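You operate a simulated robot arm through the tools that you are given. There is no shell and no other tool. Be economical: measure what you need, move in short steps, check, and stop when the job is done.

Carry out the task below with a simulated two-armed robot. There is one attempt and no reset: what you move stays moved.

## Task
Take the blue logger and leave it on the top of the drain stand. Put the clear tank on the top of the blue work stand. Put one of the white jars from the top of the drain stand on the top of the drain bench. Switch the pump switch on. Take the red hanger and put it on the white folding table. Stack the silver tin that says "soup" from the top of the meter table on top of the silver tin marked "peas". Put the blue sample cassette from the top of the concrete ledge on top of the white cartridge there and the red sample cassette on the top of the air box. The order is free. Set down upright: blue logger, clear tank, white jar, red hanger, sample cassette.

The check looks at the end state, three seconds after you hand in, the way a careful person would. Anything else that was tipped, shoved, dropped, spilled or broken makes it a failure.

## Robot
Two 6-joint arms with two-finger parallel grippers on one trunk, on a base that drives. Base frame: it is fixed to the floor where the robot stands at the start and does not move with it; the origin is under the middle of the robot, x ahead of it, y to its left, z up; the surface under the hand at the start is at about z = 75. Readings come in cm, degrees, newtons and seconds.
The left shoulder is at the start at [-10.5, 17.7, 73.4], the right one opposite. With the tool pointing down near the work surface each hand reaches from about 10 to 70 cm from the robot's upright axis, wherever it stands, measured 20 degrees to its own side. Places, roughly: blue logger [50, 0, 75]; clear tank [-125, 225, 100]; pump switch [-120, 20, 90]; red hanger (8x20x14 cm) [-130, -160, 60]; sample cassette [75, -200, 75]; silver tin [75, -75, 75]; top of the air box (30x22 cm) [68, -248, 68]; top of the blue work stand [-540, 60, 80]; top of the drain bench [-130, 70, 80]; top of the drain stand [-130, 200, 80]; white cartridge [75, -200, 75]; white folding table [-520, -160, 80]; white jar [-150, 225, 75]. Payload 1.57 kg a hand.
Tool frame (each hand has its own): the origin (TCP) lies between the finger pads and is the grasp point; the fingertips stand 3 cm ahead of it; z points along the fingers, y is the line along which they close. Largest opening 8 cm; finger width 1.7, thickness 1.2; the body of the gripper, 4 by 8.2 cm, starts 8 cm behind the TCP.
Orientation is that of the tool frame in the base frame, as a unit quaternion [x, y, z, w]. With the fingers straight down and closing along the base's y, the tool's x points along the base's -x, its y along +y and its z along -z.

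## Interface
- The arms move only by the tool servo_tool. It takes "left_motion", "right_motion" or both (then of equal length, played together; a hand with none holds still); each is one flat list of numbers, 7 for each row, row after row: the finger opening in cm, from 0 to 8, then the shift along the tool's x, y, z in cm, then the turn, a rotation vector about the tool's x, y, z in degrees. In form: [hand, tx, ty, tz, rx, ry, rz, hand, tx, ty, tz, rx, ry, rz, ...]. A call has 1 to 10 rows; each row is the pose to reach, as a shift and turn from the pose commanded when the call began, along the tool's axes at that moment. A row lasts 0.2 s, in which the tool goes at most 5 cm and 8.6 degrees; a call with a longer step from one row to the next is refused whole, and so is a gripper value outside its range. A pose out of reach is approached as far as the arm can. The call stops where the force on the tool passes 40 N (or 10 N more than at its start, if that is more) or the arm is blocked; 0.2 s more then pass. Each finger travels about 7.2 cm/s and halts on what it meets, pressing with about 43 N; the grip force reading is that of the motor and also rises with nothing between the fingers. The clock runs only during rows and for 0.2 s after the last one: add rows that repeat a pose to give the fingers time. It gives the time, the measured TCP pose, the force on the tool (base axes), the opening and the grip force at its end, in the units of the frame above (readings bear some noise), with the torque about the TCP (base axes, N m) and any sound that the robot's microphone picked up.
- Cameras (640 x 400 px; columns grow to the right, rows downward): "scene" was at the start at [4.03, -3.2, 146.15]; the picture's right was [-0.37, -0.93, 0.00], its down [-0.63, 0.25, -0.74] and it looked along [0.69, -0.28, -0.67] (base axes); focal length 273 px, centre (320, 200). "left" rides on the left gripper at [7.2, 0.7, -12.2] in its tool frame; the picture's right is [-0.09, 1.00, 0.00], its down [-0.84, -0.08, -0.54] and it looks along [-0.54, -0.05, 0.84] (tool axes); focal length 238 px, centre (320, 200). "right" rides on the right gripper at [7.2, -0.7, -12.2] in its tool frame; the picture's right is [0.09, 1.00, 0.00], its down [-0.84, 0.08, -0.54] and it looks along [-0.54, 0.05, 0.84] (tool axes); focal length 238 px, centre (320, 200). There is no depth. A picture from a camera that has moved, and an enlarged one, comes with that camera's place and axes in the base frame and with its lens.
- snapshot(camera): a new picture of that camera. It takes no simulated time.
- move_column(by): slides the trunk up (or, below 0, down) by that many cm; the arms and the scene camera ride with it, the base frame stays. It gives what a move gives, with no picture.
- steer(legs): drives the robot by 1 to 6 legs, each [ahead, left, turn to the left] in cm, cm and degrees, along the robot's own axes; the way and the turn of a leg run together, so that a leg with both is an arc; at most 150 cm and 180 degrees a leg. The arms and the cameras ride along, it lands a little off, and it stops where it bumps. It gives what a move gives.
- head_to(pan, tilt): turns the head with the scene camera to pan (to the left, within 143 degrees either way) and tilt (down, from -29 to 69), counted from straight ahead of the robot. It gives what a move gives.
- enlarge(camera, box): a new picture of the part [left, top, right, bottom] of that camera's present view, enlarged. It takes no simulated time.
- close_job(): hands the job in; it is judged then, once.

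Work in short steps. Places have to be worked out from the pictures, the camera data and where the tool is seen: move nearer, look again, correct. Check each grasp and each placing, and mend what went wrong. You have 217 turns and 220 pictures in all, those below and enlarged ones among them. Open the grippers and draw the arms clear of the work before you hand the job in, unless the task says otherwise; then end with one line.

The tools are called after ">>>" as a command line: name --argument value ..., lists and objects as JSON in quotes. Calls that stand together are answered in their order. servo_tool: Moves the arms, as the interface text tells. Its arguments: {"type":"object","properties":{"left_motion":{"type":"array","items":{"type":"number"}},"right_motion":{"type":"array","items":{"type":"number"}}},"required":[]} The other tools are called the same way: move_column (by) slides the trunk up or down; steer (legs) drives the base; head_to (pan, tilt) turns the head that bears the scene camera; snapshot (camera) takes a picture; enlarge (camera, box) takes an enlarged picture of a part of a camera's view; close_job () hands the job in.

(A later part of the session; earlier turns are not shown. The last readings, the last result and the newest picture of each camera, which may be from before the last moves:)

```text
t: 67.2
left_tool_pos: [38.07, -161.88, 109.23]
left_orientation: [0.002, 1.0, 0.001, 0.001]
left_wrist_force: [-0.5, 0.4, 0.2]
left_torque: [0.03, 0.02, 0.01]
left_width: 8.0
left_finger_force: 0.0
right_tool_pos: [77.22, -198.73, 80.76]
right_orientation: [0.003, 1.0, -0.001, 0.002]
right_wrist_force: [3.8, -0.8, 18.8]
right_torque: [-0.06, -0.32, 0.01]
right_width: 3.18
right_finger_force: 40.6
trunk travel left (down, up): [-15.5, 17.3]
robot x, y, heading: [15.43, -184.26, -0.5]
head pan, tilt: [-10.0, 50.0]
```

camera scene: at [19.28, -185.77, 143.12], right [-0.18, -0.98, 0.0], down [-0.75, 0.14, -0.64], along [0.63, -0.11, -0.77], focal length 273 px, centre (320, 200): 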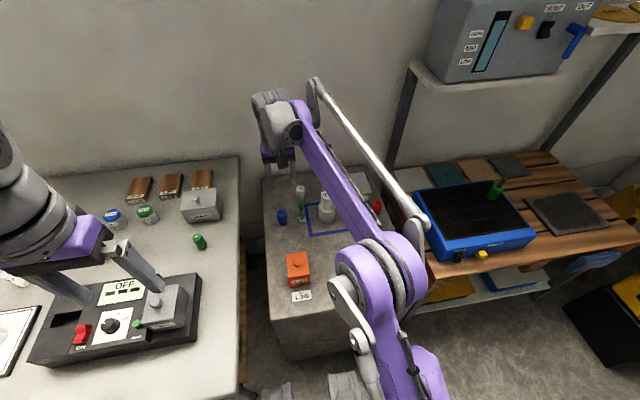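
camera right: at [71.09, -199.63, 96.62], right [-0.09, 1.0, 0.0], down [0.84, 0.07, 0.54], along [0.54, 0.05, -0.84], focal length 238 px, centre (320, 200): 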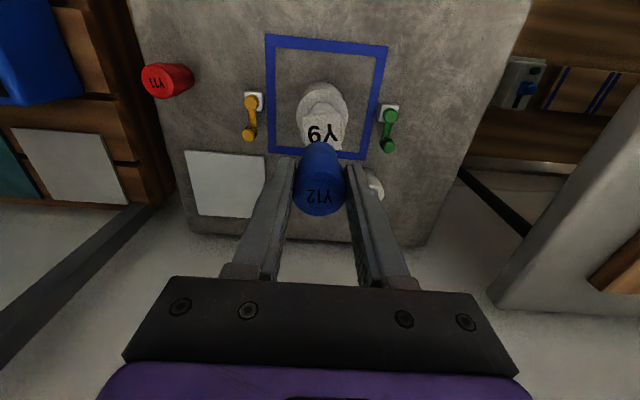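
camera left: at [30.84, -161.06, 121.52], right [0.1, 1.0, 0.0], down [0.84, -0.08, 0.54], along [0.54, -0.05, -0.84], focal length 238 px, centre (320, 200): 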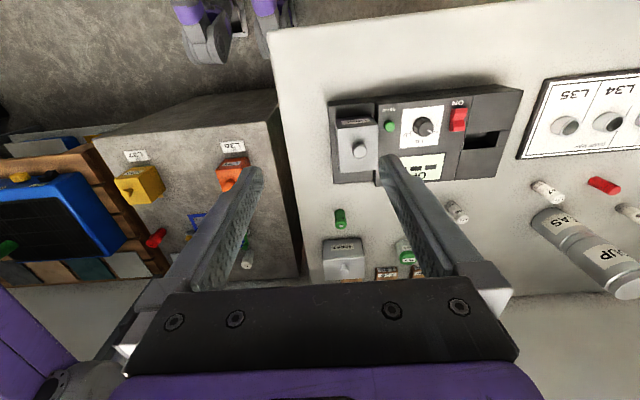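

In contact. Open to release and check.

>>> servo_tool --right_motion '[3.5, 0, 0, -0.1, 0, 0, 0, 4.5, 0, 0, -0.1, 0, 0, 0, 5.5, 0, 0, -0.1, 0, 0, 0, 5.5, 0, 0, -0.1, 0, 0, 0]'

>>> enlarge --camera "scene" --box '[305, 170, 355, 220]'

>>> enlarge --camera "right" --box '[220, 80, 420, 280]'

```text
t: 68.2
left_tool_pos: [38.26, -161.95, 109.22]
left_orientation: [0.002, 1.0, 0.0, 0.0]
left_wrist_force: [-0.5, 0.0, 0.2]
left_torque: [-0.03, -0.03, 0.01]
left_width: 8.01
left_finger_force: 0.0
right_tool_pos: [77.27, -198.75, 80.8]
right_orientation: [0.002, 1.0, -0.001, 0.002]
right_wrist_force: [-0.3, 0.2, -0.6]
right_torque: [0.04, -0.02, 0.0]
right_width: 5.51
right_finger_force: 0.1
trunk travel left (down, up): [-15.5, 17.3]
robot x, y, heading: [14.87, -184.29, -0.3]
head pan, tilt: [-10.0, 50.0]
```

```text
8.00 times, centred on (330, 195) of scene
camera zoom: at [19.36, -185.74, 143.12], right [-0.18, -0.98, 0.0], down [-0.75, 0.14, -0.64], along [0.63, -0.11, -0.77], focal length 2187 px, centre (240, 240)
```

zoom: 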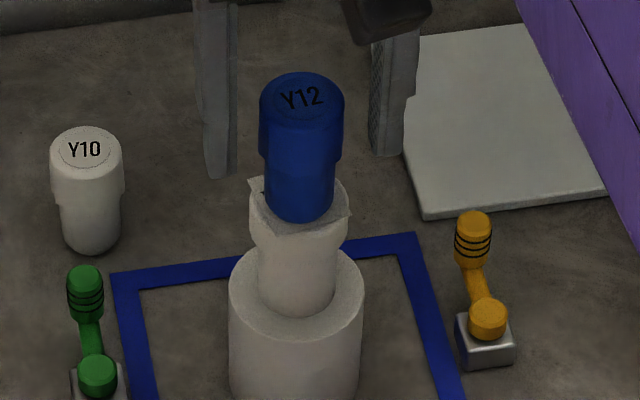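

```text
2.00 times, centred on (320, 180) of right
camera zoom: at [70.01, -199.36, 92.95], right [-0.09, 1.0, 0.0], down [0.84, 0.07, 0.54], along [0.54, 0.05, -0.84], focal length 477 px, centre (320, 240)
```

zoom: 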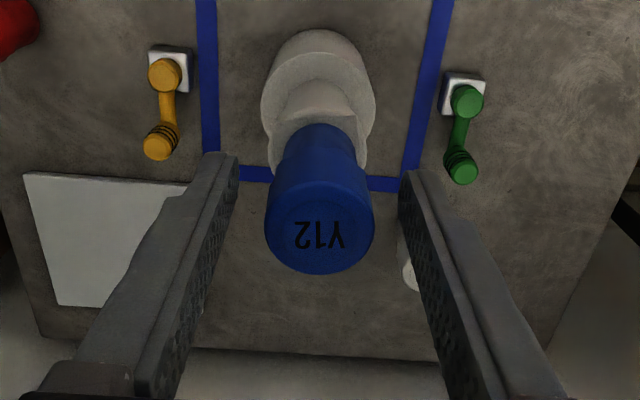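

Blue stands on the cartridge. Rise, then go over to the red cassette.

>>> servo_tool --right_motion '[5.5, 0, 0, -4, 0, 0, 0, 5.5, 0, 0, -7, 0, 0, 0, 5.5, 3, 0, -7.5, 0, 0, 0, 5.5, 4, -4.5, -7.5, 0, 0, 0, 5.5, 4, -9, -7.5, 0, 0, 0, 5.5, 4, -13.5, -7.5, 0, 0, 0, 5, 4, -17.5, -7.5, 0, 0, 0]'

>>> snapshot --camera "right"

```text
t: 69.8
left_tool_pos: [38.15, -161.97, 109.32]
left_orientation: [0.003, 1.0, 0.001, -0.001]
left_wrist_force: [-0.1, -0.5, 0.5]
left_torque: [0.0, 0.01, -0.01]
left_width: 8.01
left_finger_force: 0.0
right_tool_pos: [73.05, -216.51, 88.3]
right_orientation: [0.002, 1.0, 0.0, 0.001]
right_wrist_force: [0.7, 0.2, 0.2]
right_torque: [0.02, 0.01, -0.01]
right_width: 5.0
right_finger_force: 0.2
trunk travel left (down, up): [-15.5, 17.3]
robot x, y, heading: [14.95, -184.22, -0.3]
head pan, tilt: [-10.0, 50.0]
```

```text
146 pictures are left
camera right: at [65.74, -217.2, 100.51], right [-0.09, 1.0, 0.0], down [0.84, 0.07, 0.54], along [0.54, 0.05, -0.84], focal length 238 px, centre (320, 200)
```

right: 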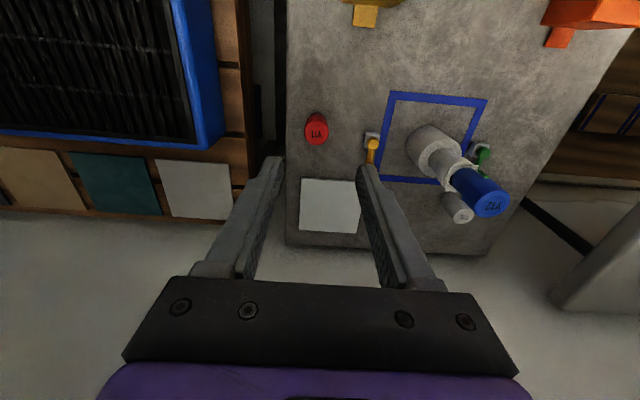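

Red top at ≈(75.2,-216.8). Descend partway and recheck.

>>> servo_tool --right_motion '[5, -1.2, -0.1, 4, 0, 0, 0, 5, -2.1, -0.2, 8, 0, 0, 0, 5, -2.1, -0.2, 12, 0, 0, 0]'

>>> snapshot --camera "right"

```text
t: 70.6
left_tool_pos: [38.17, -161.95, 109.27]
left_orientation: [0.003, 1.0, 0.0, 0.0]
left_wrist_force: [0.1, -0.3, -0.4]
left_torque: [0.0, -0.03, 0.03]
left_width: 8.02
left_finger_force: 0.0
right_tool_pos: [75.39, -216.45, 76.02]
right_orientation: [0.003, 1.0, 0.0, 0.001]
right_wrist_force: [-0.2, -0.9, -0.1]
right_torque: [-0.01, -0.01, -0.03]
right_width: 5.02
right_finger_force: 0.0
trunk travel left (down, up): [-15.5, 17.3]
robot x, y, heading: [15.45, -184.62, -0.5]
head pan, tilt: [-10.0, 50.0]
```

```text
145 pictures are left
camera right: at [68.09, -217.06, 88.26], right [-0.09, 1.0, 0.0], down [0.84, 0.07, 0.54], along [0.54, 0.05, -0.84], focal length 238 px, centre (320, 200)
```

right: 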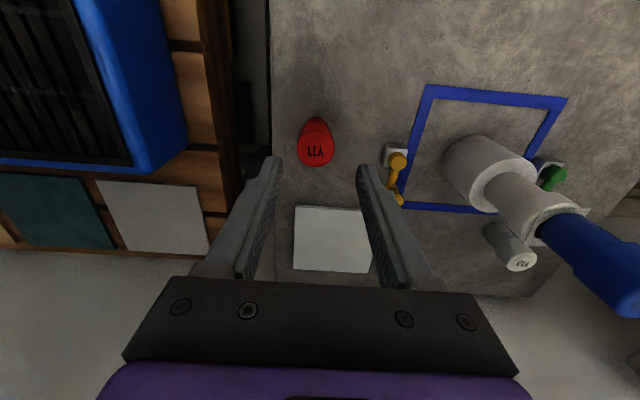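

>>> servo_tool --right_motion '[5, 0.1, -0.25, 4, 0, 0, 0, 5, 0.1, -0.25, 7.5, 0, 0, 0, 4, 0.1, -0.25, 7.5, 0, 0, 0, 2, 0.1, -0.25, 7.5, 0, 0, 0, 2, 0.1, -0.25, 7.5, 0, 0, 0, 2, 0.1, -0.25, 6, 0, 0, 0]'

>>> snapshot --camera "right"

```text
t: 72.0
left_tool_pos: [38.16, -162.03, 109.16]
left_orientation: [0.003, 1.0, 0.0, 0.0]
left_wrist_force: [0.7, -0.3, 0.0]
left_torque: [0.03, -0.03, 0.0]
left_width: 8.03
left_finger_force: 0.0
right_tool_pos: [75.21, -216.72, 70.47]
right_orientation: [0.003, 1.0, 0.0, 0.002]
right_wrist_force: [-0.3, -0.9, 0.2]
right_torque: [0.01, -0.04, 0.01]
right_width: 3.19
right_finger_force: 40.2
trunk travel left (down, up): [-15.5, 17.3]
robot x, y, heading: [14.89, -184.43, -0.5]
head pan, tilt: [-10.0, 50.0]
```

```text
144 pictures are left
camera right: at [67.86, -217.34, 82.54], right [-0.09, 1.0, 0.0], down [0.84, 0.07, 0.54], along [0.54, 0.05, -0.84], focal length 238 px, centre (320, 200)
```

right: 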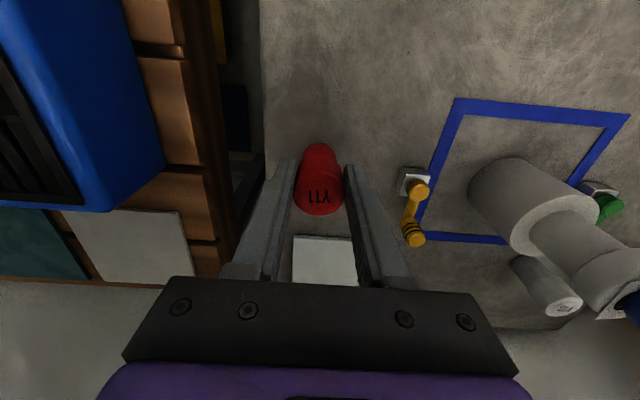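

Red cassette held. Lift, pull back, then drive right toward the air box.

>>> servo_tool --right_motion '[2, 0, 0, -4.5, 0, 0, 0, 2, 0, 0, -9, 0, 0, 0, 2, 0, 0, -13.5, 0, 0, 0, 2, 1, 0, -18, 0, 0, 0, 2, 4, 0, -20, 0, 0, 0, 2, 8, 0, -22, 0, 0, 0]'

>>> steer --legs '[[-12, 0, 0], [0, -40, 0]]'

>>> snapshot --camera "right"

>>> snapshot --camera "scene"

```text
t: 73.4
left_tool_pos: [38.03, -161.91, 109.33]
left_orientation: [0.003, 1.0, -0.001, 0.0]
left_wrist_force: [0.3, -0.2, 0.2]
left_torque: [0.01, 0.01, 0.0]
left_width: 7.98
left_finger_force: 0.0
right_tool_pos: [67.07, -216.73, 92.23]
right_orientation: [0.002, 1.0, -0.001, 0.002]
right_wrist_force: [-0.7, -0.1, 0.2]
right_torque: [0.02, 0.03, 0.0]
right_width: 3.19
right_finger_force: 40.9
trunk travel left (down, up): [-15.5, 17.3]
robot x, y, heading: [15.14, -183.67, -0.4]
head pan, tilt: [-10.0, 50.0]
```

```text
t: 78.4
left_tool_pos: [26.14, -203.42, 109.28]
left_orientation: [0.007, 1.0, 0.0, 0.0]
left_wrist_force: [0.0, 1.0, -0.7]
left_torque: [-0.02, -0.01, -0.01]
left_width: 7.98
left_finger_force: 0.1
right_tool_pos: [54.78, -258.43, 92.17]
right_orientation: [0.007, 1.0, 0.0, 0.002]
right_wrist_force: [0.3, 0.7, -0.2]
right_torque: [0.0, 0.03, 0.0]
right_width: 3.18
right_finger_force: 40.7
trunk travel left (down, up): [-15.5, 17.3]
robot x, y, heading: [2.54, -225.22, -0.8]
head pan, tilt: [-10.0, 50.0]
```

```text
143 pictures are left
camera right: at [47.38, -258.88, 104.35], right [-0.08, 1.0, 0.0], down [0.84, 0.07, 0.54], along [0.54, 0.04, -0.84], focal length 238 px, centre (320, 200)
```

right: 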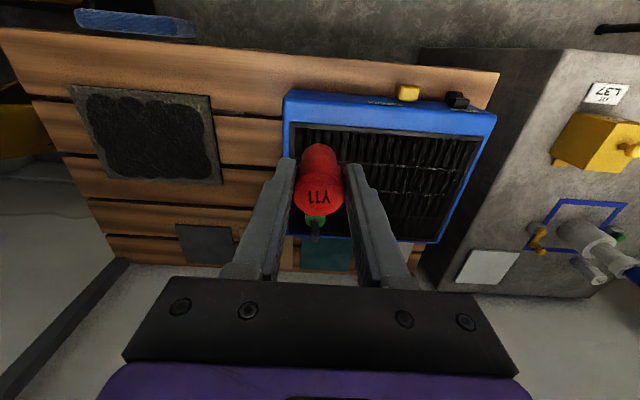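

```text
142 pictures are left
camera scene: at [7.08, -226.96, 143.12], right [-0.19, -0.98, 0.0], down [-0.75, 0.14, -0.64], along [0.63, -0.12, -0.77], focal length 273 px, centre (320, 200)
```

scene: 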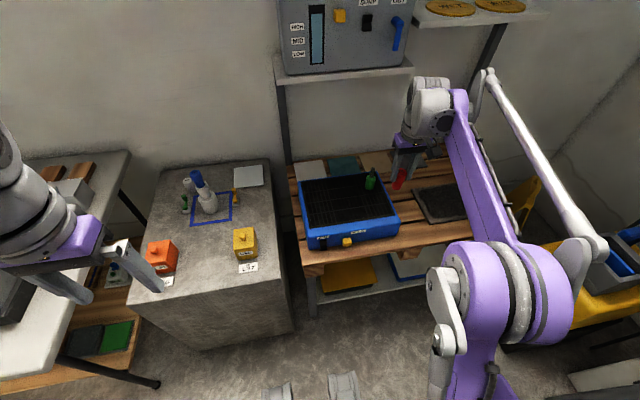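

>>> enlarge --camera "scene" --box '[280, 140, 440, 270]'

>>> enlarge --camera "scene" --box '[270, 0, 430, 90]'

```text
3.08 times, centred on (360, 205) of scene
camera zoom: at [7.08, -226.96, 143.12], right [-0.19, -0.98, 0.0], down [-0.75, 0.14, -0.64], along [0.63, -0.12, -0.77], focal length 841 px, centre (197, 185)
```

zoom: 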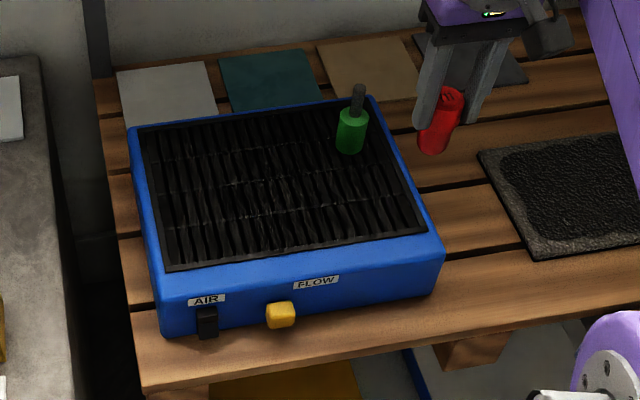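

```text
4.00 times, centred on (350, 45) of scene
camera zoom: at [7.08, -226.96, 143.12], right [-0.19, -0.98, 0.0], down [-0.75, 0.14, -0.64], along [0.63, -0.12, -0.77], focal length 1094 px, centre (200, 820)
```

zoom: 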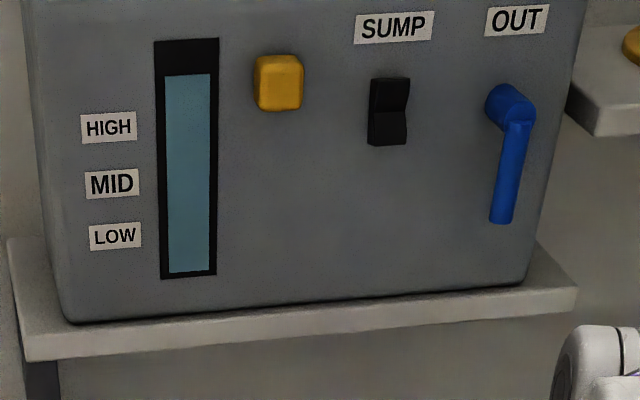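

The blue box is labelled AIR. I move the red cassette above its centre (≈(65,-246.5)), away from the green knob.

>>> servo_tool --right_motion '[2, -3, 3.7, 0, 0, 0, 0, 2, -6, 7.4, 0, 0, 0, 0, 2, -9.5, 11, 0, 0, 0, 0, 2, -10, 11.9, 4, 0, 0, 0, 2, -10, 11.9, 8, 0, 0, 0]'

>>> snapshot --camera "right"

>>> enlarge --camera "scene" --box '[280, 140, 440, 270]'

```text
refused: row 3 steps farther than a row can; nothing moved
```

```text
139 pictures are left
camera right: at [47.38, -258.88, 104.35], right [-0.08, 1.0, 0.0], down [0.84, 0.07, 0.54], along [0.54, 0.04, -0.84], focal length 238 px, centre (320, 200)
```

right: 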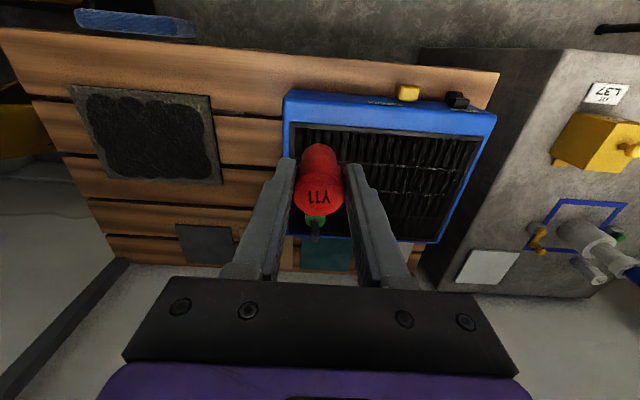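

```text
3.08 times, centred on (360, 205) of scene
camera zoom: at [7.08, -226.96, 143.12], right [-0.19, -0.98, 0.0], down [-0.75, 0.14, -0.64], along [0.63, -0.12, -0.77], focal length 841 px, centre (197, 185)
```

zoom: 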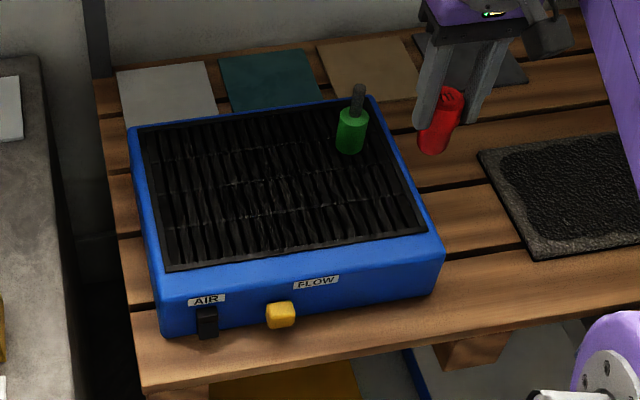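

Redo with shorter rows.

>>> servo_tool --right_motion '[2, -2.5, 3, 0, 0, 0, 0, 2, -5, 6, 0, 0, 0, 0, 2, -7.5, 9, 0, 0, 0, 0, 2, -10, 11.9, 0, 0, 0, 0, 2, -10, 11.9, 4, 0, 0, 0, 2, -10, 11.9, 8, 0, 0, 0]'

>>> snapshot --camera "right"

>>> enlarge --camera "scene" --box '[280, 140, 440, 270]'

```text
t: 79.8
left_tool_pos: [26.14, -203.3, 109.38]
left_orientation: [0.008, 1.0, 0.0, 0.0]
left_wrist_force: [-0.6, 0.0, 0.3]
left_torque: [-0.02, 0.03, 0.01]
left_width: 8.02
left_finger_force: 0.1
right_tool_pos: [64.87, -246.39, 84.11]
right_orientation: [0.007, 1.0, 0.0, 0.001]
right_wrist_force: [0.2, 0.5, -0.6]
right_torque: [-0.04, -0.03, 0.0]
right_width: 3.19
right_finger_force: 40.6
right hand out of reach, approached as far as the arm can: row 4
trunk travel left (down, up): [-15.5, 17.3]
robot x, y, heading: [2.66, -225.43, -1.0]
head pan, tilt: [-10.0, 50.0]
```

```text
137 pictures are left
camera right: at [57.55, -247.02, 96.42], right [-0.08, 1.0, 0.0], down [0.84, 0.07, 0.54], along [0.54, 0.04, -0.84], focal length 238 px, centre (320, 200)
```

right: 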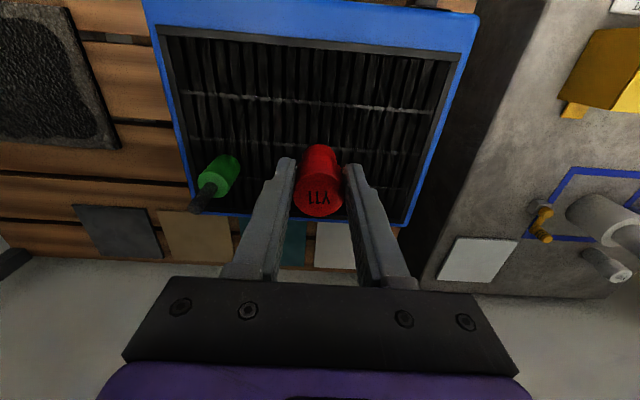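

```text
3.08 times, centred on (360, 205) of scene
camera zoom: at [7.14, -226.93, 143.12], right [-0.19, -0.98, 0.0], down [-0.75, 0.14, -0.64], along [0.63, -0.12, -0.77], focal length 841 px, centre (197, 185)
```

zoom: 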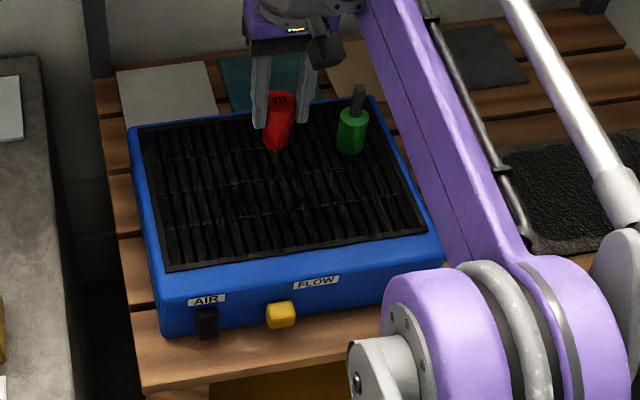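

Good spot. Lower 9 cm, then slowly to contact.

>>> servo_tool --right_motion '[2, 0, 0, 4, 0, 0, 0, 2, 0, 0, 8, 0, 0, 0, 2, 0, 0, 9, 0, 0, 0, 2, 0, 0, 9.5, 0, 0, 0, 2, 0, 0, 10, 0, 0, 0, 2, 0, 0, 10.4, 0, 0, 0]'

>>> enlarge --camera "scene" --box '[310, 150, 400, 230]'

```text
t: 80.8
left_tool_pos: [26.02, -203.29, 109.31]
left_orientation: [0.007, 1.0, 0.0, 0.001]
left_wrist_force: [0.7, 0.0, 0.7]
left_torque: [0.02, 0.02, 0.01]
left_width: 8.0
left_finger_force: 0.1
right_tool_pos: [64.84, -246.61, 75.37]
right_orientation: [0.007, 1.0, -0.001, 0.003]
right_wrist_force: [-4.5, 0.9, 21.0]
right_torque: [0.1, 0.13, 0.02]
right_width: 3.19
right_finger_force: 40.1
trunk travel left (down, up): [-15.5, 17.3]
robot x, y, heading: [2.58, -225.62, -0.8]
head pan, tilt: [-10.0, 50.0]
stopped in row 5 (right hand): the force on the tool passed its limit at 43 N (the readings are from after the stop); the commanded pose is now the measured one
```

```text
5.00 times, centred on (355, 190) of scene
camera zoom: at [6.92, -226.88, 143.14], right [-0.19, -0.98, 0.0], down [-0.75, 0.14, -0.64], along [0.63, -0.12, -0.77], focal length 1367 px, centre (145, 250)
```

zoom: 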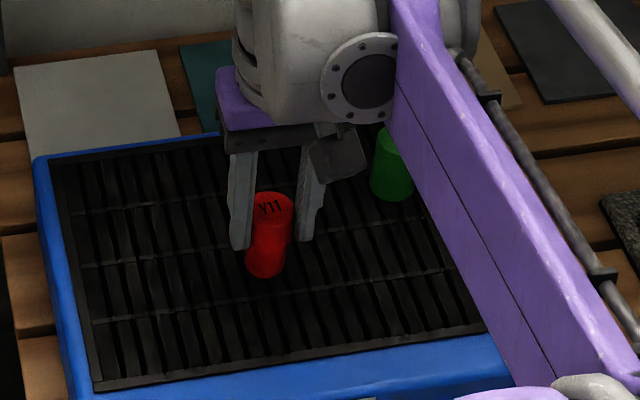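

In contact with the air box. Open and check.

>>> servo_tool --right_motion '[3.4, 0, 0, -0.15, 0, 0, 0, 4, 0, 0, -0.15, 0, 0, 0, 5, 0, 0, -0.15, 0, 0, 0, 5.5, 0, 0, -0.15, 0, 0, 0]'

>>> enlarge --camera "scene" --box '[310, 150, 400, 230]'

```text
t: 81.8
left_tool_pos: [26.11, -203.28, 109.36]
left_orientation: [0.006, 1.0, -0.001, 0.0]
left_wrist_force: [-0.1, -0.5, 0.2]
left_torque: [0.01, -0.02, 0.02]
left_width: 7.99
left_finger_force: 0.3
right_tool_pos: [65.01, -246.72, 75.24]
right_orientation: [0.008, 1.0, -0.001, 0.003]
right_wrist_force: [0.1, -0.2, -0.7]
right_torque: [0.0, -0.02, -0.05]
right_width: 5.5
right_finger_force: 0.0
trunk travel left (down, up): [-15.5, 17.3]
robot x, y, heading: [2.86, -225.51, -0.9]
head pan, tilt: [-10.0, 50.0]
```

```text
5.00 times, centred on (355, 190) of scene
camera zoom: at [7.09, -226.94, 143.12], right [-0.19, -0.98, 0.0], down [-0.75, 0.14, -0.64], along [0.63, -0.12, -0.77], focal length 1367 px, centre (145, 250)
```

zoom: 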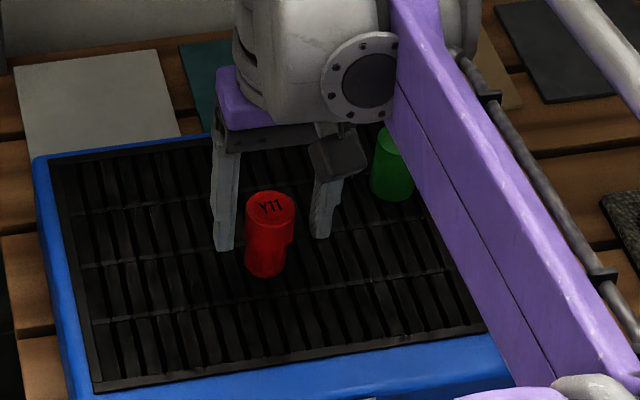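

Upright. Rise and retract the right hand.

>>> servo_tool --right_motion '[5.5, 0, 0, -4, 0, 0, 0, 5.5, 0, 0, -8, 0, 0, 0, 6, 0, 0, -11, 0, 0, 0, 8, 4, 0, -13, 0, 0, 0, 8, 8.5, 0, -15, 0, 0, 0, 8, 13, 0, -17, 0, 0, 0, 8, 17.5, 0, -19, 0, 0, 0, 8, 22, 0, -21, 0, 0, 0, 8, 26, 0, -23, 0, 0, 0, 8, 28, 0, -25, 0, 0, 0]'

>>> head_to --pan -25 --tilt 45

>>> snapshot --camera "scene"

>>> head_to --pan 143 --tilt 25

>>> snapshot --camera "scene"

>>> head_to --pan -143 --tilt 25

>>> snapshot --camera "scene"

```text
t: 84.0
left_tool_pos: [26.05, -203.26, 109.28]
left_orientation: [0.007, 1.0, 0.0, 0.0]
left_wrist_force: [-0.4, -0.3, 0.4]
left_torque: [-0.01, 0.03, 0.03]
left_width: 8.01
left_finger_force: 0.0
right_tool_pos: [36.73, -246.05, 100.19]
right_orientation: [0.007, 1.0, 0.0, 0.003]
right_wrist_force: [0.3, 0.0, 0.1]
right_torque: [-0.03, 0.02, -0.02]
right_width: 8.01
right_finger_force: 0.1
trunk travel left (down, up): [-15.5, 17.3]
robot x, y, heading: [2.78, -225.67, -0.9]
head pan, tilt: [-10.0, 50.0]
```

```text
t: 84.8
left_tool_pos: [26.22, -203.39, 109.32]
left_orientation: [0.006, 1.0, 0.0, 0.0]
left_wrist_force: [-0.3, 0.4, 0.3]
left_torque: [-0.01, 0.0, 0.04]
left_width: 8.0
left_finger_force: 0.1
right_tool_pos: [36.69, -246.15, 100.15]
right_orientation: [0.007, 1.0, -0.001, 0.003]
right_wrist_force: [0.0, -0.2, 0.1]
right_torque: [0.02, 0.02, -0.03]
right_width: 8.02
right_finger_force: 0.1
trunk travel left (down, up): [-15.5, 17.3]
robot x, y, heading: [3.35, -225.56, -0.7]
head pan, tilt: [-25.0, 45.0]
```

```text
133 pictures are left
camera scene: at [6.85, -229.03, 143.81], right [-0.43, -0.9, 0.0], down [-0.64, 0.31, -0.71], along [0.64, -0.31, -0.71], focal length 273 px, centre (320, 200)
```

scene: 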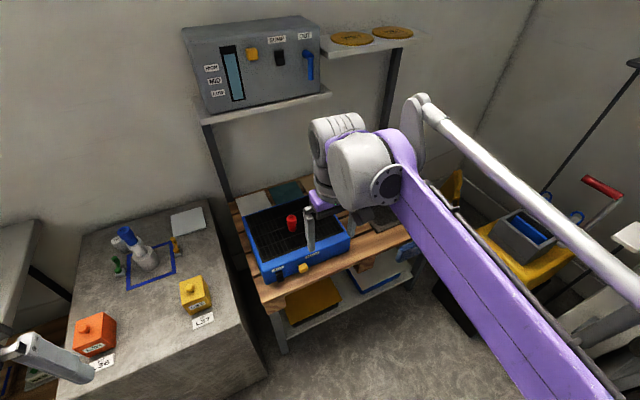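

```text
t: 87.3
left_tool_pos: [26.07, -203.37, 109.42]
left_orientation: [0.007, 1.0, -0.001, 0.0]
left_wrist_force: [-0.4, 0.1, 0.7]
left_torque: [0.05, 0.04, 0.01]
left_width: 8.03
left_finger_force: 0.1
right_tool_pos: [36.77, -246.1, 100.07]
right_orientation: [0.006, 1.0, -0.001, 0.004]
right_wrist_force: [-0.3, -0.3, -0.5]
right_torque: [0.01, 0.01, 0.02]
right_width: 8.02
right_finger_force: 0.0
trunk travel left (down, up): [-15.5, 17.3]
robot x, y, heading: [2.87, -225.72, -0.8]
head pan, tilt: [143.0, 25.0]
```

```text
132 pictures are left
camera scene: at [-7.74, -219.84, 146.87], right [0.61, 0.79, 0.0], down [0.33, -0.26, -0.91], along [-0.72, 0.56, -0.42], focal length 273 px, centre (320, 200)
```

scene: 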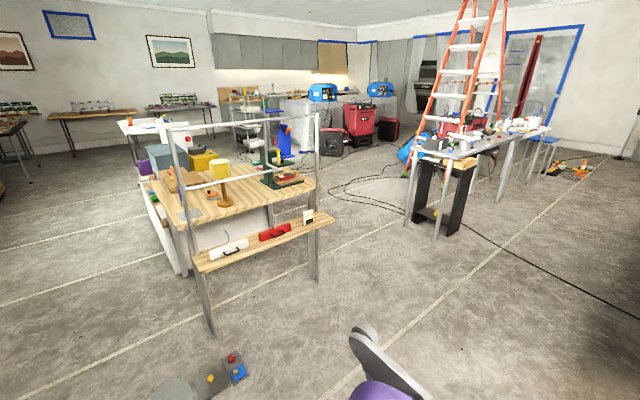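

```text
t: 91.3
left_tool_pos: [26.16, -203.32, 109.28]
left_orientation: [0.007, 1.0, 0.0, 0.0]
left_wrist_force: [-0.1, -0.4, 0.2]
left_torque: [0.02, 0.01, 0.02]
left_width: 7.99
left_finger_force: 0.1
right_tool_pos: [36.81, -246.14, 100.1]
right_orientation: [0.007, 1.0, -0.001, 0.003]
right_wrist_force: [-0.5, 0.0, 0.5]
right_torque: [0.0, 0.02, 0.01]
right_width: 8.01
right_finger_force: 0.1
trunk travel left (down, up): [-15.5, 17.3]
robot x, y, heading: [3.28, -225.44, -0.8]
head pan, tilt: [-143.0, 25.0]
```

```text
131 pictures are left
camera scene: at [-7.9, -230.94, 146.87], right [-0.59, 0.81, 0.0], down [0.34, 0.25, -0.91], along [-0.73, -0.54, -0.42], focal length 273 px, centre (320, 200)
```

scene: 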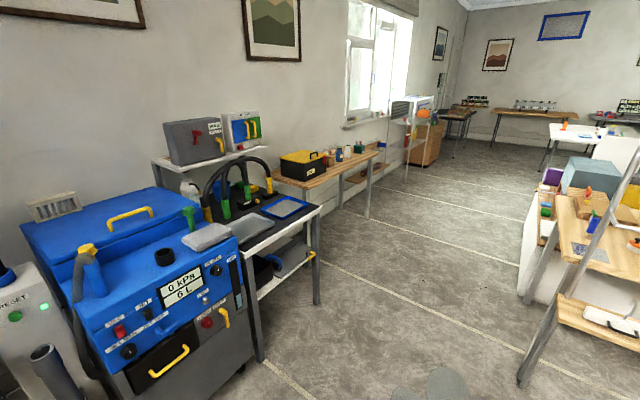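

Both cassette placements look right, and the hanger is on a low shelf around (-136,-155). Next the blue logger: drive back and left to about (-5,-28).

>>> steer --legs '[[-18, 0, 0.8], [0, 140, 0], [0, 57, 0]]'

>>> head_to --pan 10 --tilt 50

>>> snapshot --camera "scene"

>>> snapshot --camera "left"

```text
t: 110.2
left_tool_pos: [12.04, -2.98, 109.45]
left_orientation: [0.017, 1.0, 0.0, 0.0]
left_wrist_force: [-0.3, -0.5, -0.1]
left_torque: [-0.01, -0.01, -0.02]
left_width: 8.02
left_finger_force: 0.1
right_tool_pos: [21.81, -46.05, 100.14]
right_orientation: [0.017, 1.0, -0.001, 0.005]
right_wrist_force: [-0.5, 0.1, -0.4]
right_torque: [0.0, 0.0, -0.03]
right_width: 8.03
right_finger_force: 0.0
trunk travel left (down, up): [-15.5, 17.3]
robot x, y, heading: [-11.76, -24.53, -2.1]
head pan, tilt: [-143.0, 25.0]
```

```text
t: 112.6
left_tool_pos: [12.07, -3.0, 109.37]
left_orientation: [0.018, 1.0, 0.0, 0.0]
left_wrist_force: [0.4, 0.0, -0.2]
left_torque: [0.02, 0.02, -0.01]
left_width: 7.99
left_finger_force: 0.0
right_tool_pos: [21.74, -46.05, 100.22]
right_orientation: [0.018, 1.0, -0.001, 0.003]
right_wrist_force: [0.1, -0.1, -0.2]
right_torque: [0.01, 0.01, -0.01]
right_width: 7.97
right_finger_force: 0.0
trunk travel left (down, up): [-15.5, 17.3]
robot x, y, heading: [-11.94, -24.93, -1.9]
head pan, tilt: [10.0, 50.0]
```

```text
130 pictures are left
camera scene: at [-7.42, -23.64, 143.12], right [0.14, -0.99, 0.0], down [-0.76, -0.11, -0.64], along [0.64, 0.09, -0.77], focal length 273 px, centre (320, 200)
```

scene: 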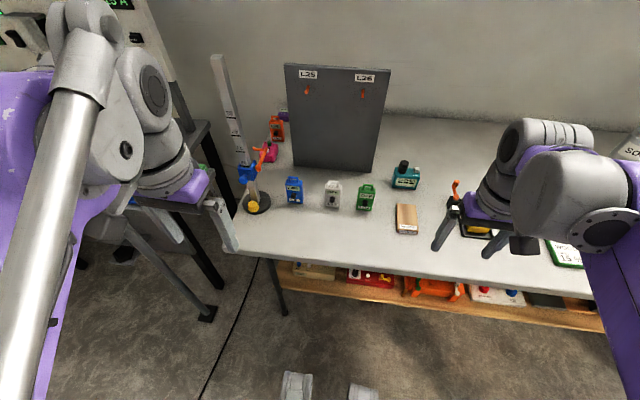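

```text
129 pictures are left
camera left: at [4.72, -2.02, 121.52], right [0.13, 0.99, 0.0], down [0.83, -0.11, 0.54], along [0.54, -0.07, -0.84], focal length 238 px, centre (320, 200)
```

left: 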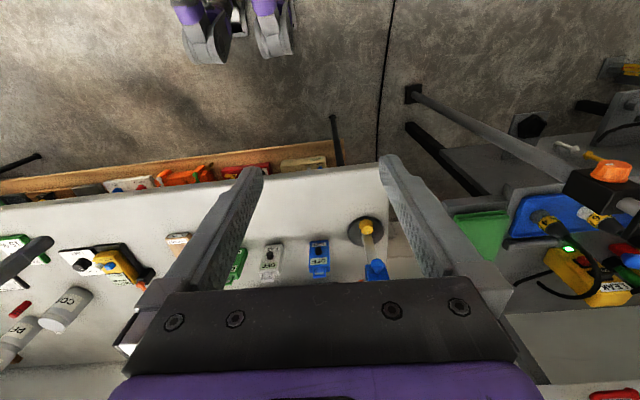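

Logger at ≈(48.5,-7.7). Drive ahead 8 and correct the heading.

>>> steer --legs '[[9, -3, 2]]'

>>> servo_tool --left_motion '[8, -4, -0.5, 0, 0, 0, 0, 8, -8, -1, 0, 0, 0, 0, 8, -12, -1.5, 0, 0, 0, 0, 8, -16, -2, 1, 0, 0, 0, 7, -20, -2, 3, 0, 0, 0]'

>>> snapshot --camera "left"

```text
t: 113.7
left_tool_pos: [20.27, -5.56, 109.32]
left_orientation: [0.0, 1.0, 0.0, 0.0]
left_wrist_force: [-0.3, -0.2, -0.5]
left_torque: [0.01, 0.03, 0.02]
left_width: 8.02
left_finger_force: 0.0
right_tool_pos: [31.34, -48.1, 100.04]
right_orientation: [0.0, 1.0, 0.0, 0.004]
right_wrist_force: [-0.1, -0.5, -0.2]
right_torque: [0.01, 0.04, 0.0]
right_width: 7.99
right_finger_force: 0.1
trunk travel left (down, up): [-15.5, 17.3]
robot x, y, heading: [-2.33, -28.0, -0.1]
head pan, tilt: [10.0, 50.0]
```

```text
t: 114.9
left_tool_pos: [40.53, -7.36, 106.03]
left_orientation: [0.001, 1.0, 0.0, -0.002]
left_wrist_force: [0.2, -0.1, 0.4]
left_torque: [0.0, 0.01, 0.02]
left_width: 7.02
left_finger_force: 0.0
right_tool_pos: [31.43, -48.11, 100.06]
right_orientation: [0.0, 1.0, 0.0, 0.004]
right_wrist_force: [-0.1, 0.0, -0.5]
right_torque: [0.0, -0.01, -0.01]
right_width: 7.99
right_finger_force: 0.0
trunk travel left (down, up): [-15.5, 17.3]
robot x, y, heading: [-2.69, -27.82, -0.2]
head pan, tilt: [10.0, 50.0]
```

```text
128 pictures are left
camera left: at [33.25, -6.47, 118.18], right [0.09, 1.0, 0.0], down [0.84, -0.08, 0.54], along [0.54, -0.05, -0.84], focal length 238 px, centre (320, 200)
```

left: 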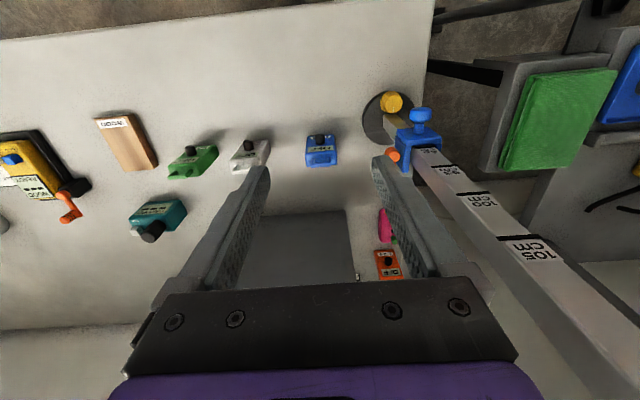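

Logger at ≈(48.4,-7.7), width ≈5.5; the pole/handle is clear (y>1.5). Move over it and down to z≈91, then recheck.

>>> servo_tool --left_motion '[8, -4, -0.2, 0, 0, 0, 0, 8, -8, -0.3, 1, 0, 0, 0, 8, -8, -0.3, 5, 0, 0, 0, 8, -8, -0.3, 9.5, 0, 0, 0, 8, -8, -0.3, 14, 0, 0, 0]'

>>> snapshot --camera "left"

>>> snapshot --camera "scene"

```text
t: 116.1
left_tool_pos: [48.29, -7.9, 92.23]
left_orientation: [0.0, 1.0, 0.001, 0.001]
left_wrist_force: [-0.4, -0.1, 0.6]
left_torque: [0.03, -0.02, 0.01]
left_width: 8.01
left_finger_force: 0.0
right_tool_pos: [31.34, -48.1, 100.06]
right_orientation: [0.0, 1.0, -0.001, 0.004]
right_wrist_force: [0.2, -0.2, -0.1]
right_torque: [0.01, -0.01, 0.03]
right_width: 8.0
right_finger_force: 0.0
trunk travel left (down, up): [-15.5, 17.3]
robot x, y, heading: [-2.7, -27.96, -0.2]
head pan, tilt: [10.0, 50.0]
```

```text
127 pictures are left
camera left: at [41.11, -7.1, 104.42], right [0.09, 1.0, 0.0], down [0.84, -0.08, 0.54], along [0.54, -0.05, -0.84], focal length 238 px, centre (320, 200)
```

left: 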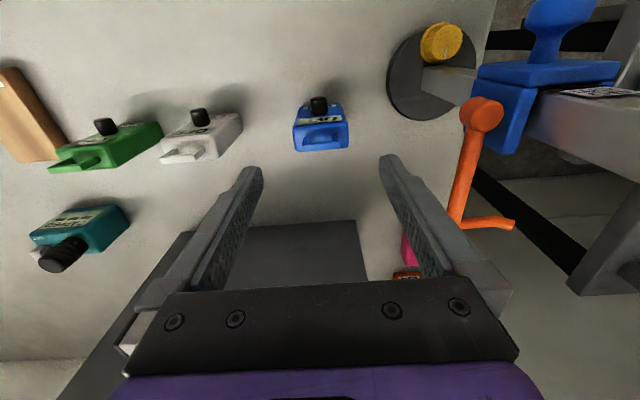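

```text
126 pictures are left
camera scene: at [1.48, -26.68, 143.12], right [0.17, -0.98, 0.0], down [-0.75, -0.13, -0.64], along [0.63, 0.11, -0.77], focal length 273 px, centre (320, 200)
```

scene: 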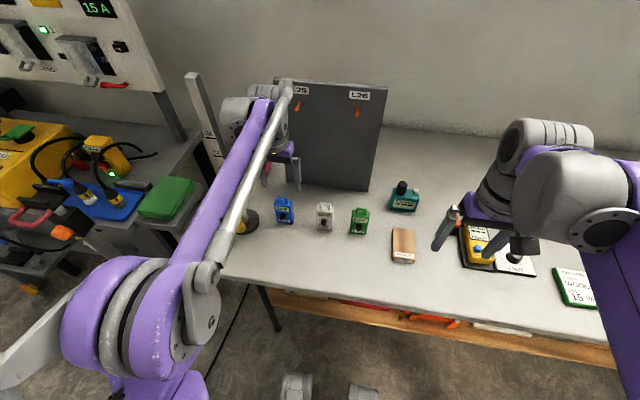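

Centred. Descend to z≈79.5.

>>> servo_tool --left_motion '[8, 0.1, 0.1, 4, 0, 0, 0, 8, 0.1, 0.1, 8, 0, 0, 0, 8, 0.1, 0.1, 12.5, 0, 0, 0]'

>>> snapshot --camera "left"

```text
t: 116.9
left_tool_pos: [48.12, -7.7, 79.77]
left_orientation: [0.0, 1.0, 0.0, 0.0]
left_wrist_force: [0.1, -0.7, -1.1]
left_torque: [0.01, 0.01, -0.01]
left_width: 8.01
left_finger_force: 0.1
right_tool_pos: [31.5, -48.03, 100.14]
right_orientation: [0.0, 1.0, -0.001, 0.004]
right_wrist_force: [0.7, -1.8, 0.7]
right_torque: [0.02, 0.0, 0.0]
right_width: 8.0
right_finger_force: 0.1
trunk travel left (down, up): [-15.5, 17.3]
robot x, y, heading: [-2.64, -28.22, -0.2]
head pan, tilt: [10.0, 50.0]
```

```text
125 pictures are left
camera left: at [40.73, -6.81, 92.0], right [0.09, 1.0, 0.0], down [0.84, -0.08, 0.54], along [0.54, -0.05, -0.84], focal length 238 px, centre (320, 200)
```

left: 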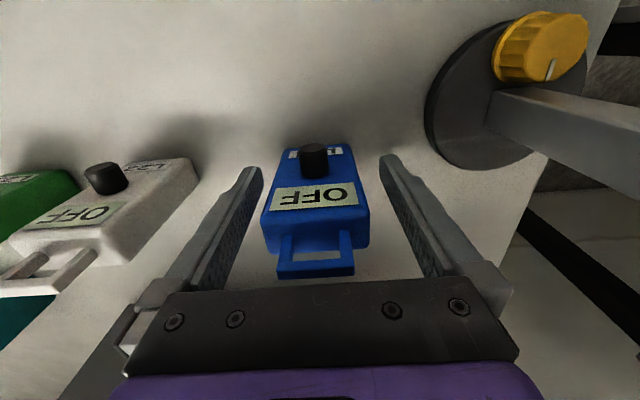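

Straddled well. Close and lift a bit.

>>> servo_tool --left_motion '[6, 0, 0, 0, 0, 0, 0, 4, 0, 0, 0, 0, 0, 0, 4, 0, 0, 0, 0, 0, 0, 4, 0, 0, 0, 0, 0, 0, 4, 0, 0, -2, 0, 0, 0]'

>>> snapshot --camera "left"

```text
t: 118.1
left_tool_pos: [48.0, -7.58, 81.81]
left_orientation: [0.0, 1.0, 0.0, 0.0]
left_wrist_force: [0.4, 0.5, -0.8]
left_torque: [0.01, -0.01, -0.02]
left_width: 4.95
left_finger_force: 43.1
right_tool_pos: [31.29, -48.06, 100.18]
right_orientation: [0.0, 1.0, 0.0, 0.003]
right_wrist_force: [-0.1, 0.3, 0.5]
right_torque: [-0.02, 0.01, -0.01]
right_width: 8.03
right_finger_force: 0.1
trunk travel left (down, up): [-15.5, 17.3]
robot x, y, heading: [-2.59, -28.1, 0.0]
head pan, tilt: [10.0, 50.0]
```

```text
124 pictures are left
camera left: at [40.7, -6.81, 94.07], right [0.09, 1.0, 0.0], down [0.84, -0.08, 0.54], along [0.54, -0.05, -0.84], focal length 238 px, centre (320, 200)
```

left: 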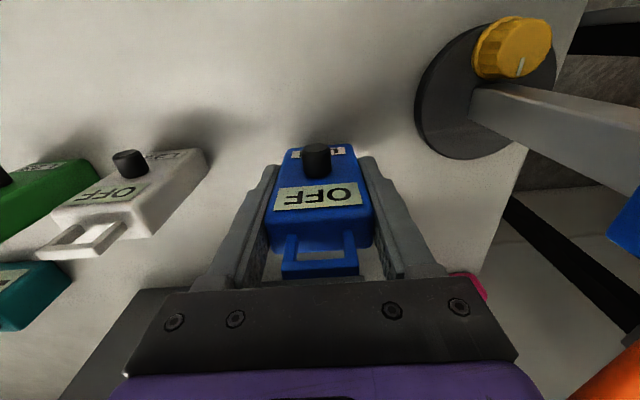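

Logger held. Lift and retract.

>>> servo_tool --left_motion '[4, 0, 0, -4.5, 0, 0, 0, 4, 0, 0, -9, 0, 0, 0, 4, 0, 0, -13.5, 0, 0, 0, 4, 2, 0, -18, 0, 0, 0, 4, 5, 0, -21, 0, 0, 0, 4, 9, 0, -23, 0, 0, 0, 4, 13, 0, -24, 0, 0, 0, 4, 17, 0, -25, 0, 0, 0, 4, 20, 0, -25, 0, 0, 0]'

>>> head_to --pan 140 --tilt 35

>>> snapshot --camera "scene"

```text
t: 120.1
left_tool_pos: [28.07, -7.64, 106.76]
left_orientation: [0.0, 1.0, 0.0, 0.0]
left_wrist_force: [-0.3, -0.3, -0.1]
left_torque: [-0.02, -0.02, 0.01]
left_width: 4.95
left_finger_force: 43.1
right_tool_pos: [31.33, -48.07, 100.26]
right_orientation: [0.0, 1.0, 0.0, 0.003]
right_wrist_force: [-0.3, 0.7, -0.7]
right_torque: [0.02, -0.02, -0.03]
right_width: 7.99
right_finger_force: 0.1
trunk travel left (down, up): [-15.5, 17.3]
robot x, y, heading: [-2.77, -28.06, 0.2]
head pan, tilt: [10.0, 50.0]
```

```text
t: 122.2
left_tool_pos: [28.05, -7.82, 106.76]
left_orientation: [0.001, 1.0, 0.0, 0.0]
left_wrist_force: [-0.4, 0.2, -0.7]
left_torque: [0.01, -0.04, 0.0]
left_width: 4.95
left_finger_force: 43.1
right_tool_pos: [31.38, -47.96, 100.21]
right_orientation: [0.001, 1.0, 0.0, 0.003]
right_wrist_force: [0.2, 0.7, 0.2]
right_torque: [-0.03, 0.02, 0.0]
right_width: 7.98
right_finger_force: 0.1
trunk travel left (down, up): [-15.5, 17.3]
robot x, y, heading: [-2.93, -27.86, -0.1]
head pan, tilt: [140.0, 35.0]
```

```text
123 pictures are left
camera scene: at [-12.85, -22.35, 145.29], right [0.64, 0.77, 0.0], down [0.44, -0.37, -0.82], along [-0.63, 0.53, -0.57], focal length 273 px, centre (320, 200)
```

scene: 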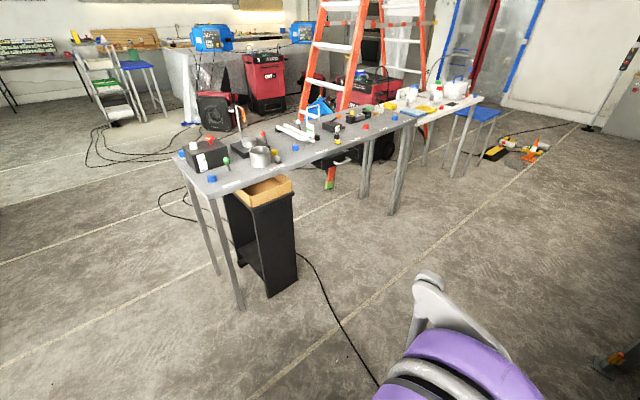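

Logger secured. Back off from the table and turn round to face the drain bench (−x).

>>> steer --legs '[[-45, 0, 0], [0, 0, -180]]'

>>> head_to --pan 0 --tilt 30

>>> snapshot --camera "scene"

>>> head_to --pan -60 --tilt 20

>>> snapshot --camera "scene"

```text
t: 132.2
left_tool_pos: [-77.14, -50.16, 106.66]
left_orientation: [1.0, 0.029, 0.0, 0.001]
left_wrist_force: [0.3, -0.3, -0.3]
left_torque: [0.01, -0.04, -0.02]
left_width: 4.97
left_finger_force: 42.7
right_tool_pos: [-82.88, -10.18, 100.19]
right_orientation: [1.0, 0.029, -0.003, 0.0]
right_wrist_force: [-0.2, 0.1, 0.0]
right_torque: [-0.01, 0.02, 0.01]
right_width: 8.0
right_finger_force: 0.0
trunk travel left (down, up): [-15.5, 17.3]
robot x, y, heading: [-47.69, -27.66, -176.9]
head pan, tilt: [140.0, 35.0]
```

```text
t: 134.4
left_tool_pos: [-77.09, -50.12, 106.76]
left_orientation: [1.0, 0.029, 0.0, -0.001]
left_wrist_force: [0.8, 0.7, -1.6]
left_torque: [0.01, 0.02, 0.04]
left_width: 4.94
left_finger_force: 43.1
right_tool_pos: [-82.85, -10.16, 100.03]
right_orientation: [1.0, 0.029, -0.003, 0.0]
right_wrist_force: [0.3, -0.4, -0.7]
right_torque: [-0.03, -0.01, 0.01]
right_width: 8.01
right_finger_force: 0.0
trunk travel left (down, up): [-15.5, 17.3]
robot x, y, heading: [-47.57, -28.34, -176.7]
head pan, tilt: [0.0, 30.0]
```

```text
122 pictures are left
camera scene: at [-53.29, -28.65, 146.07], right [-0.06, 1.0, 0.0], down [0.5, 0.03, -0.87], along [-0.86, -0.05, -0.5], focal length 273 px, centre (320, 200)
```

scene: 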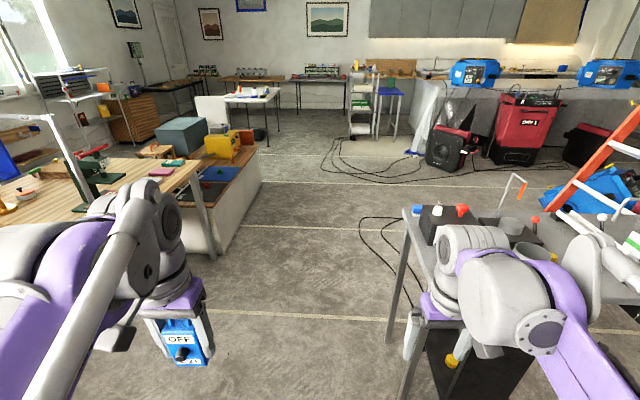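

```text
t: 135.7
left_tool_pos: [-77.1, -50.15, 106.66]
left_orientation: [1.0, 0.029, -0.001, 0.0]
left_wrist_force: [-1.0, 0.8, -0.1]
left_torque: [0.01, -0.03, 0.02]
left_width: 4.94
left_finger_force: 43.0
right_tool_pos: [-82.73, -10.18, 100.1]
right_orientation: [1.0, 0.029, -0.004, 0.0]
right_wrist_force: [-0.6, -0.2, 0.4]
right_torque: [0.01, -0.03, -0.01]
right_width: 7.98
right_finger_force: 0.2
trunk travel left (down, up): [-15.5, 17.3]
robot x, y, heading: [-47.41, -28.03, -176.6]
head pan, tilt: [-60.0, 20.0]
```

```text
121 pictures are left
camera scene: at [-49.39, -20.34, 147.68], right [0.83, 0.55, 0.0], down [0.19, -0.29, -0.94], along [-0.52, 0.78, -0.34], focal length 273 px, centre (320, 200)
```

scene: 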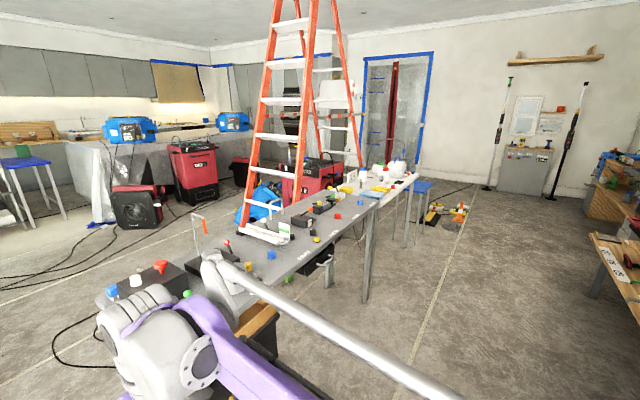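

Clear corridor. Drive right (+y) to about y=205.

>>> steer --legs '[[0, 0, -3], [0, -140, 0], [0, -90, 0]]'

>>> head_to --pan 0 --tilt 40

>>> snapshot --camera "scene"

```text
t: 156.5
left_tool_pos: [-78.99, 181.73, 106.74]
left_orientation: [1.0, 0.007, 0.0, -0.001]
left_wrist_force: [-0.2, -0.6, -1.0]
left_torque: [0.01, -0.06, 0.01]
left_width: 4.95
left_finger_force: 43.1
right_tool_pos: [-82.85, 222.04, 100.05]
right_orientation: [1.0, 0.006, -0.003, 0.0]
right_wrist_force: [-0.7, 0.2, 0.4]
right_torque: [-0.03, 0.0, -0.02]
right_width: 7.99
right_finger_force: 0.0
trunk travel left (down, up): [-15.5, 17.3]
robot x, y, heading: [-48.64, 202.38, -179.4]
head pan, tilt: [-60.0, 20.0]
```

```text
t: 157.8
left_tool_pos: [-79.07, 181.56, 106.7]
left_orientation: [1.0, 0.006, 0.0, 0.0]
left_wrist_force: [-1.0, 0.7, -1.2]
left_torque: [0.0, 0.02, -0.01]
left_width: 4.96
left_finger_force: 43.3
right_tool_pos: [-82.98, 221.94, 99.98]
right_orientation: [1.0, 0.007, -0.004, 0.0]
right_wrist_force: [-1.0, -0.2, 0.0]
right_torque: [0.0, 0.0, -0.01]
right_width: 8.02
right_finger_force: 0.2
trunk travel left (down, up): [-15.5, 17.3]
robot x, y, heading: [-48.19, 202.65, -179.2]
head pan, tilt: [0.0, 40.0]
```

```text
120 pictures are left
camera scene: at [-53.7, 202.17, 144.54], right [-0.01, 1.0, 0.0], down [0.64, 0.01, -0.77], along [-0.77, -0.01, -0.64], focal length 273 px, centre (320, 200)
```

scene: 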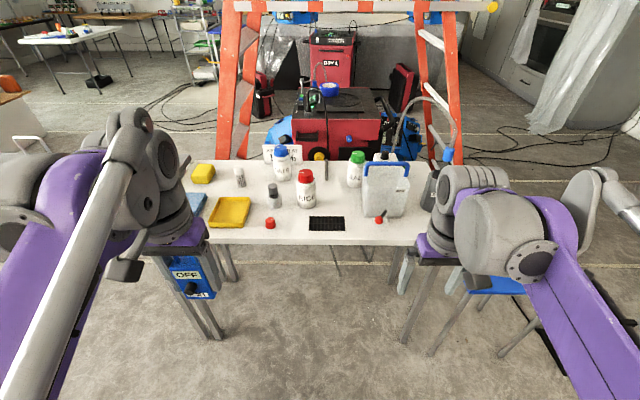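

>>> enlarge --camera "scene" --box '[180, 70, 460, 250]'

>>> snapshot --camera "right"

```text
2.22 times, centred on (320, 160) of scene
camera zoom: at [-53.7, 202.17, 144.54], right [-0.01, 1.0, 0.0], down [0.64, 0.01, -0.77], along [-0.77, -0.01, -0.64], focal length 608 px, centre (320, 289)
```

zoom: 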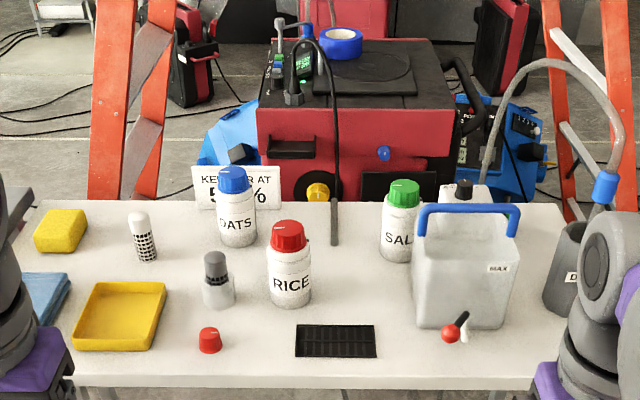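

```text
118 pictures are left
camera right: at [-75.65, 222.76, 112.26], right [0.1, -0.99, 0.0], down [-0.83, -0.09, 0.55], along [-0.55, -0.06, -0.84], focal length 238 px, centre (320, 200)
```

right: 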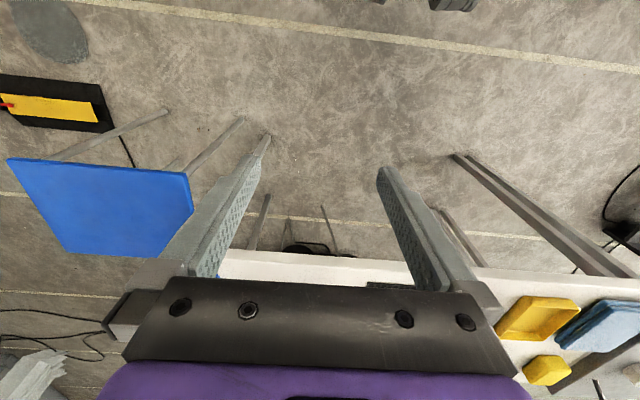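

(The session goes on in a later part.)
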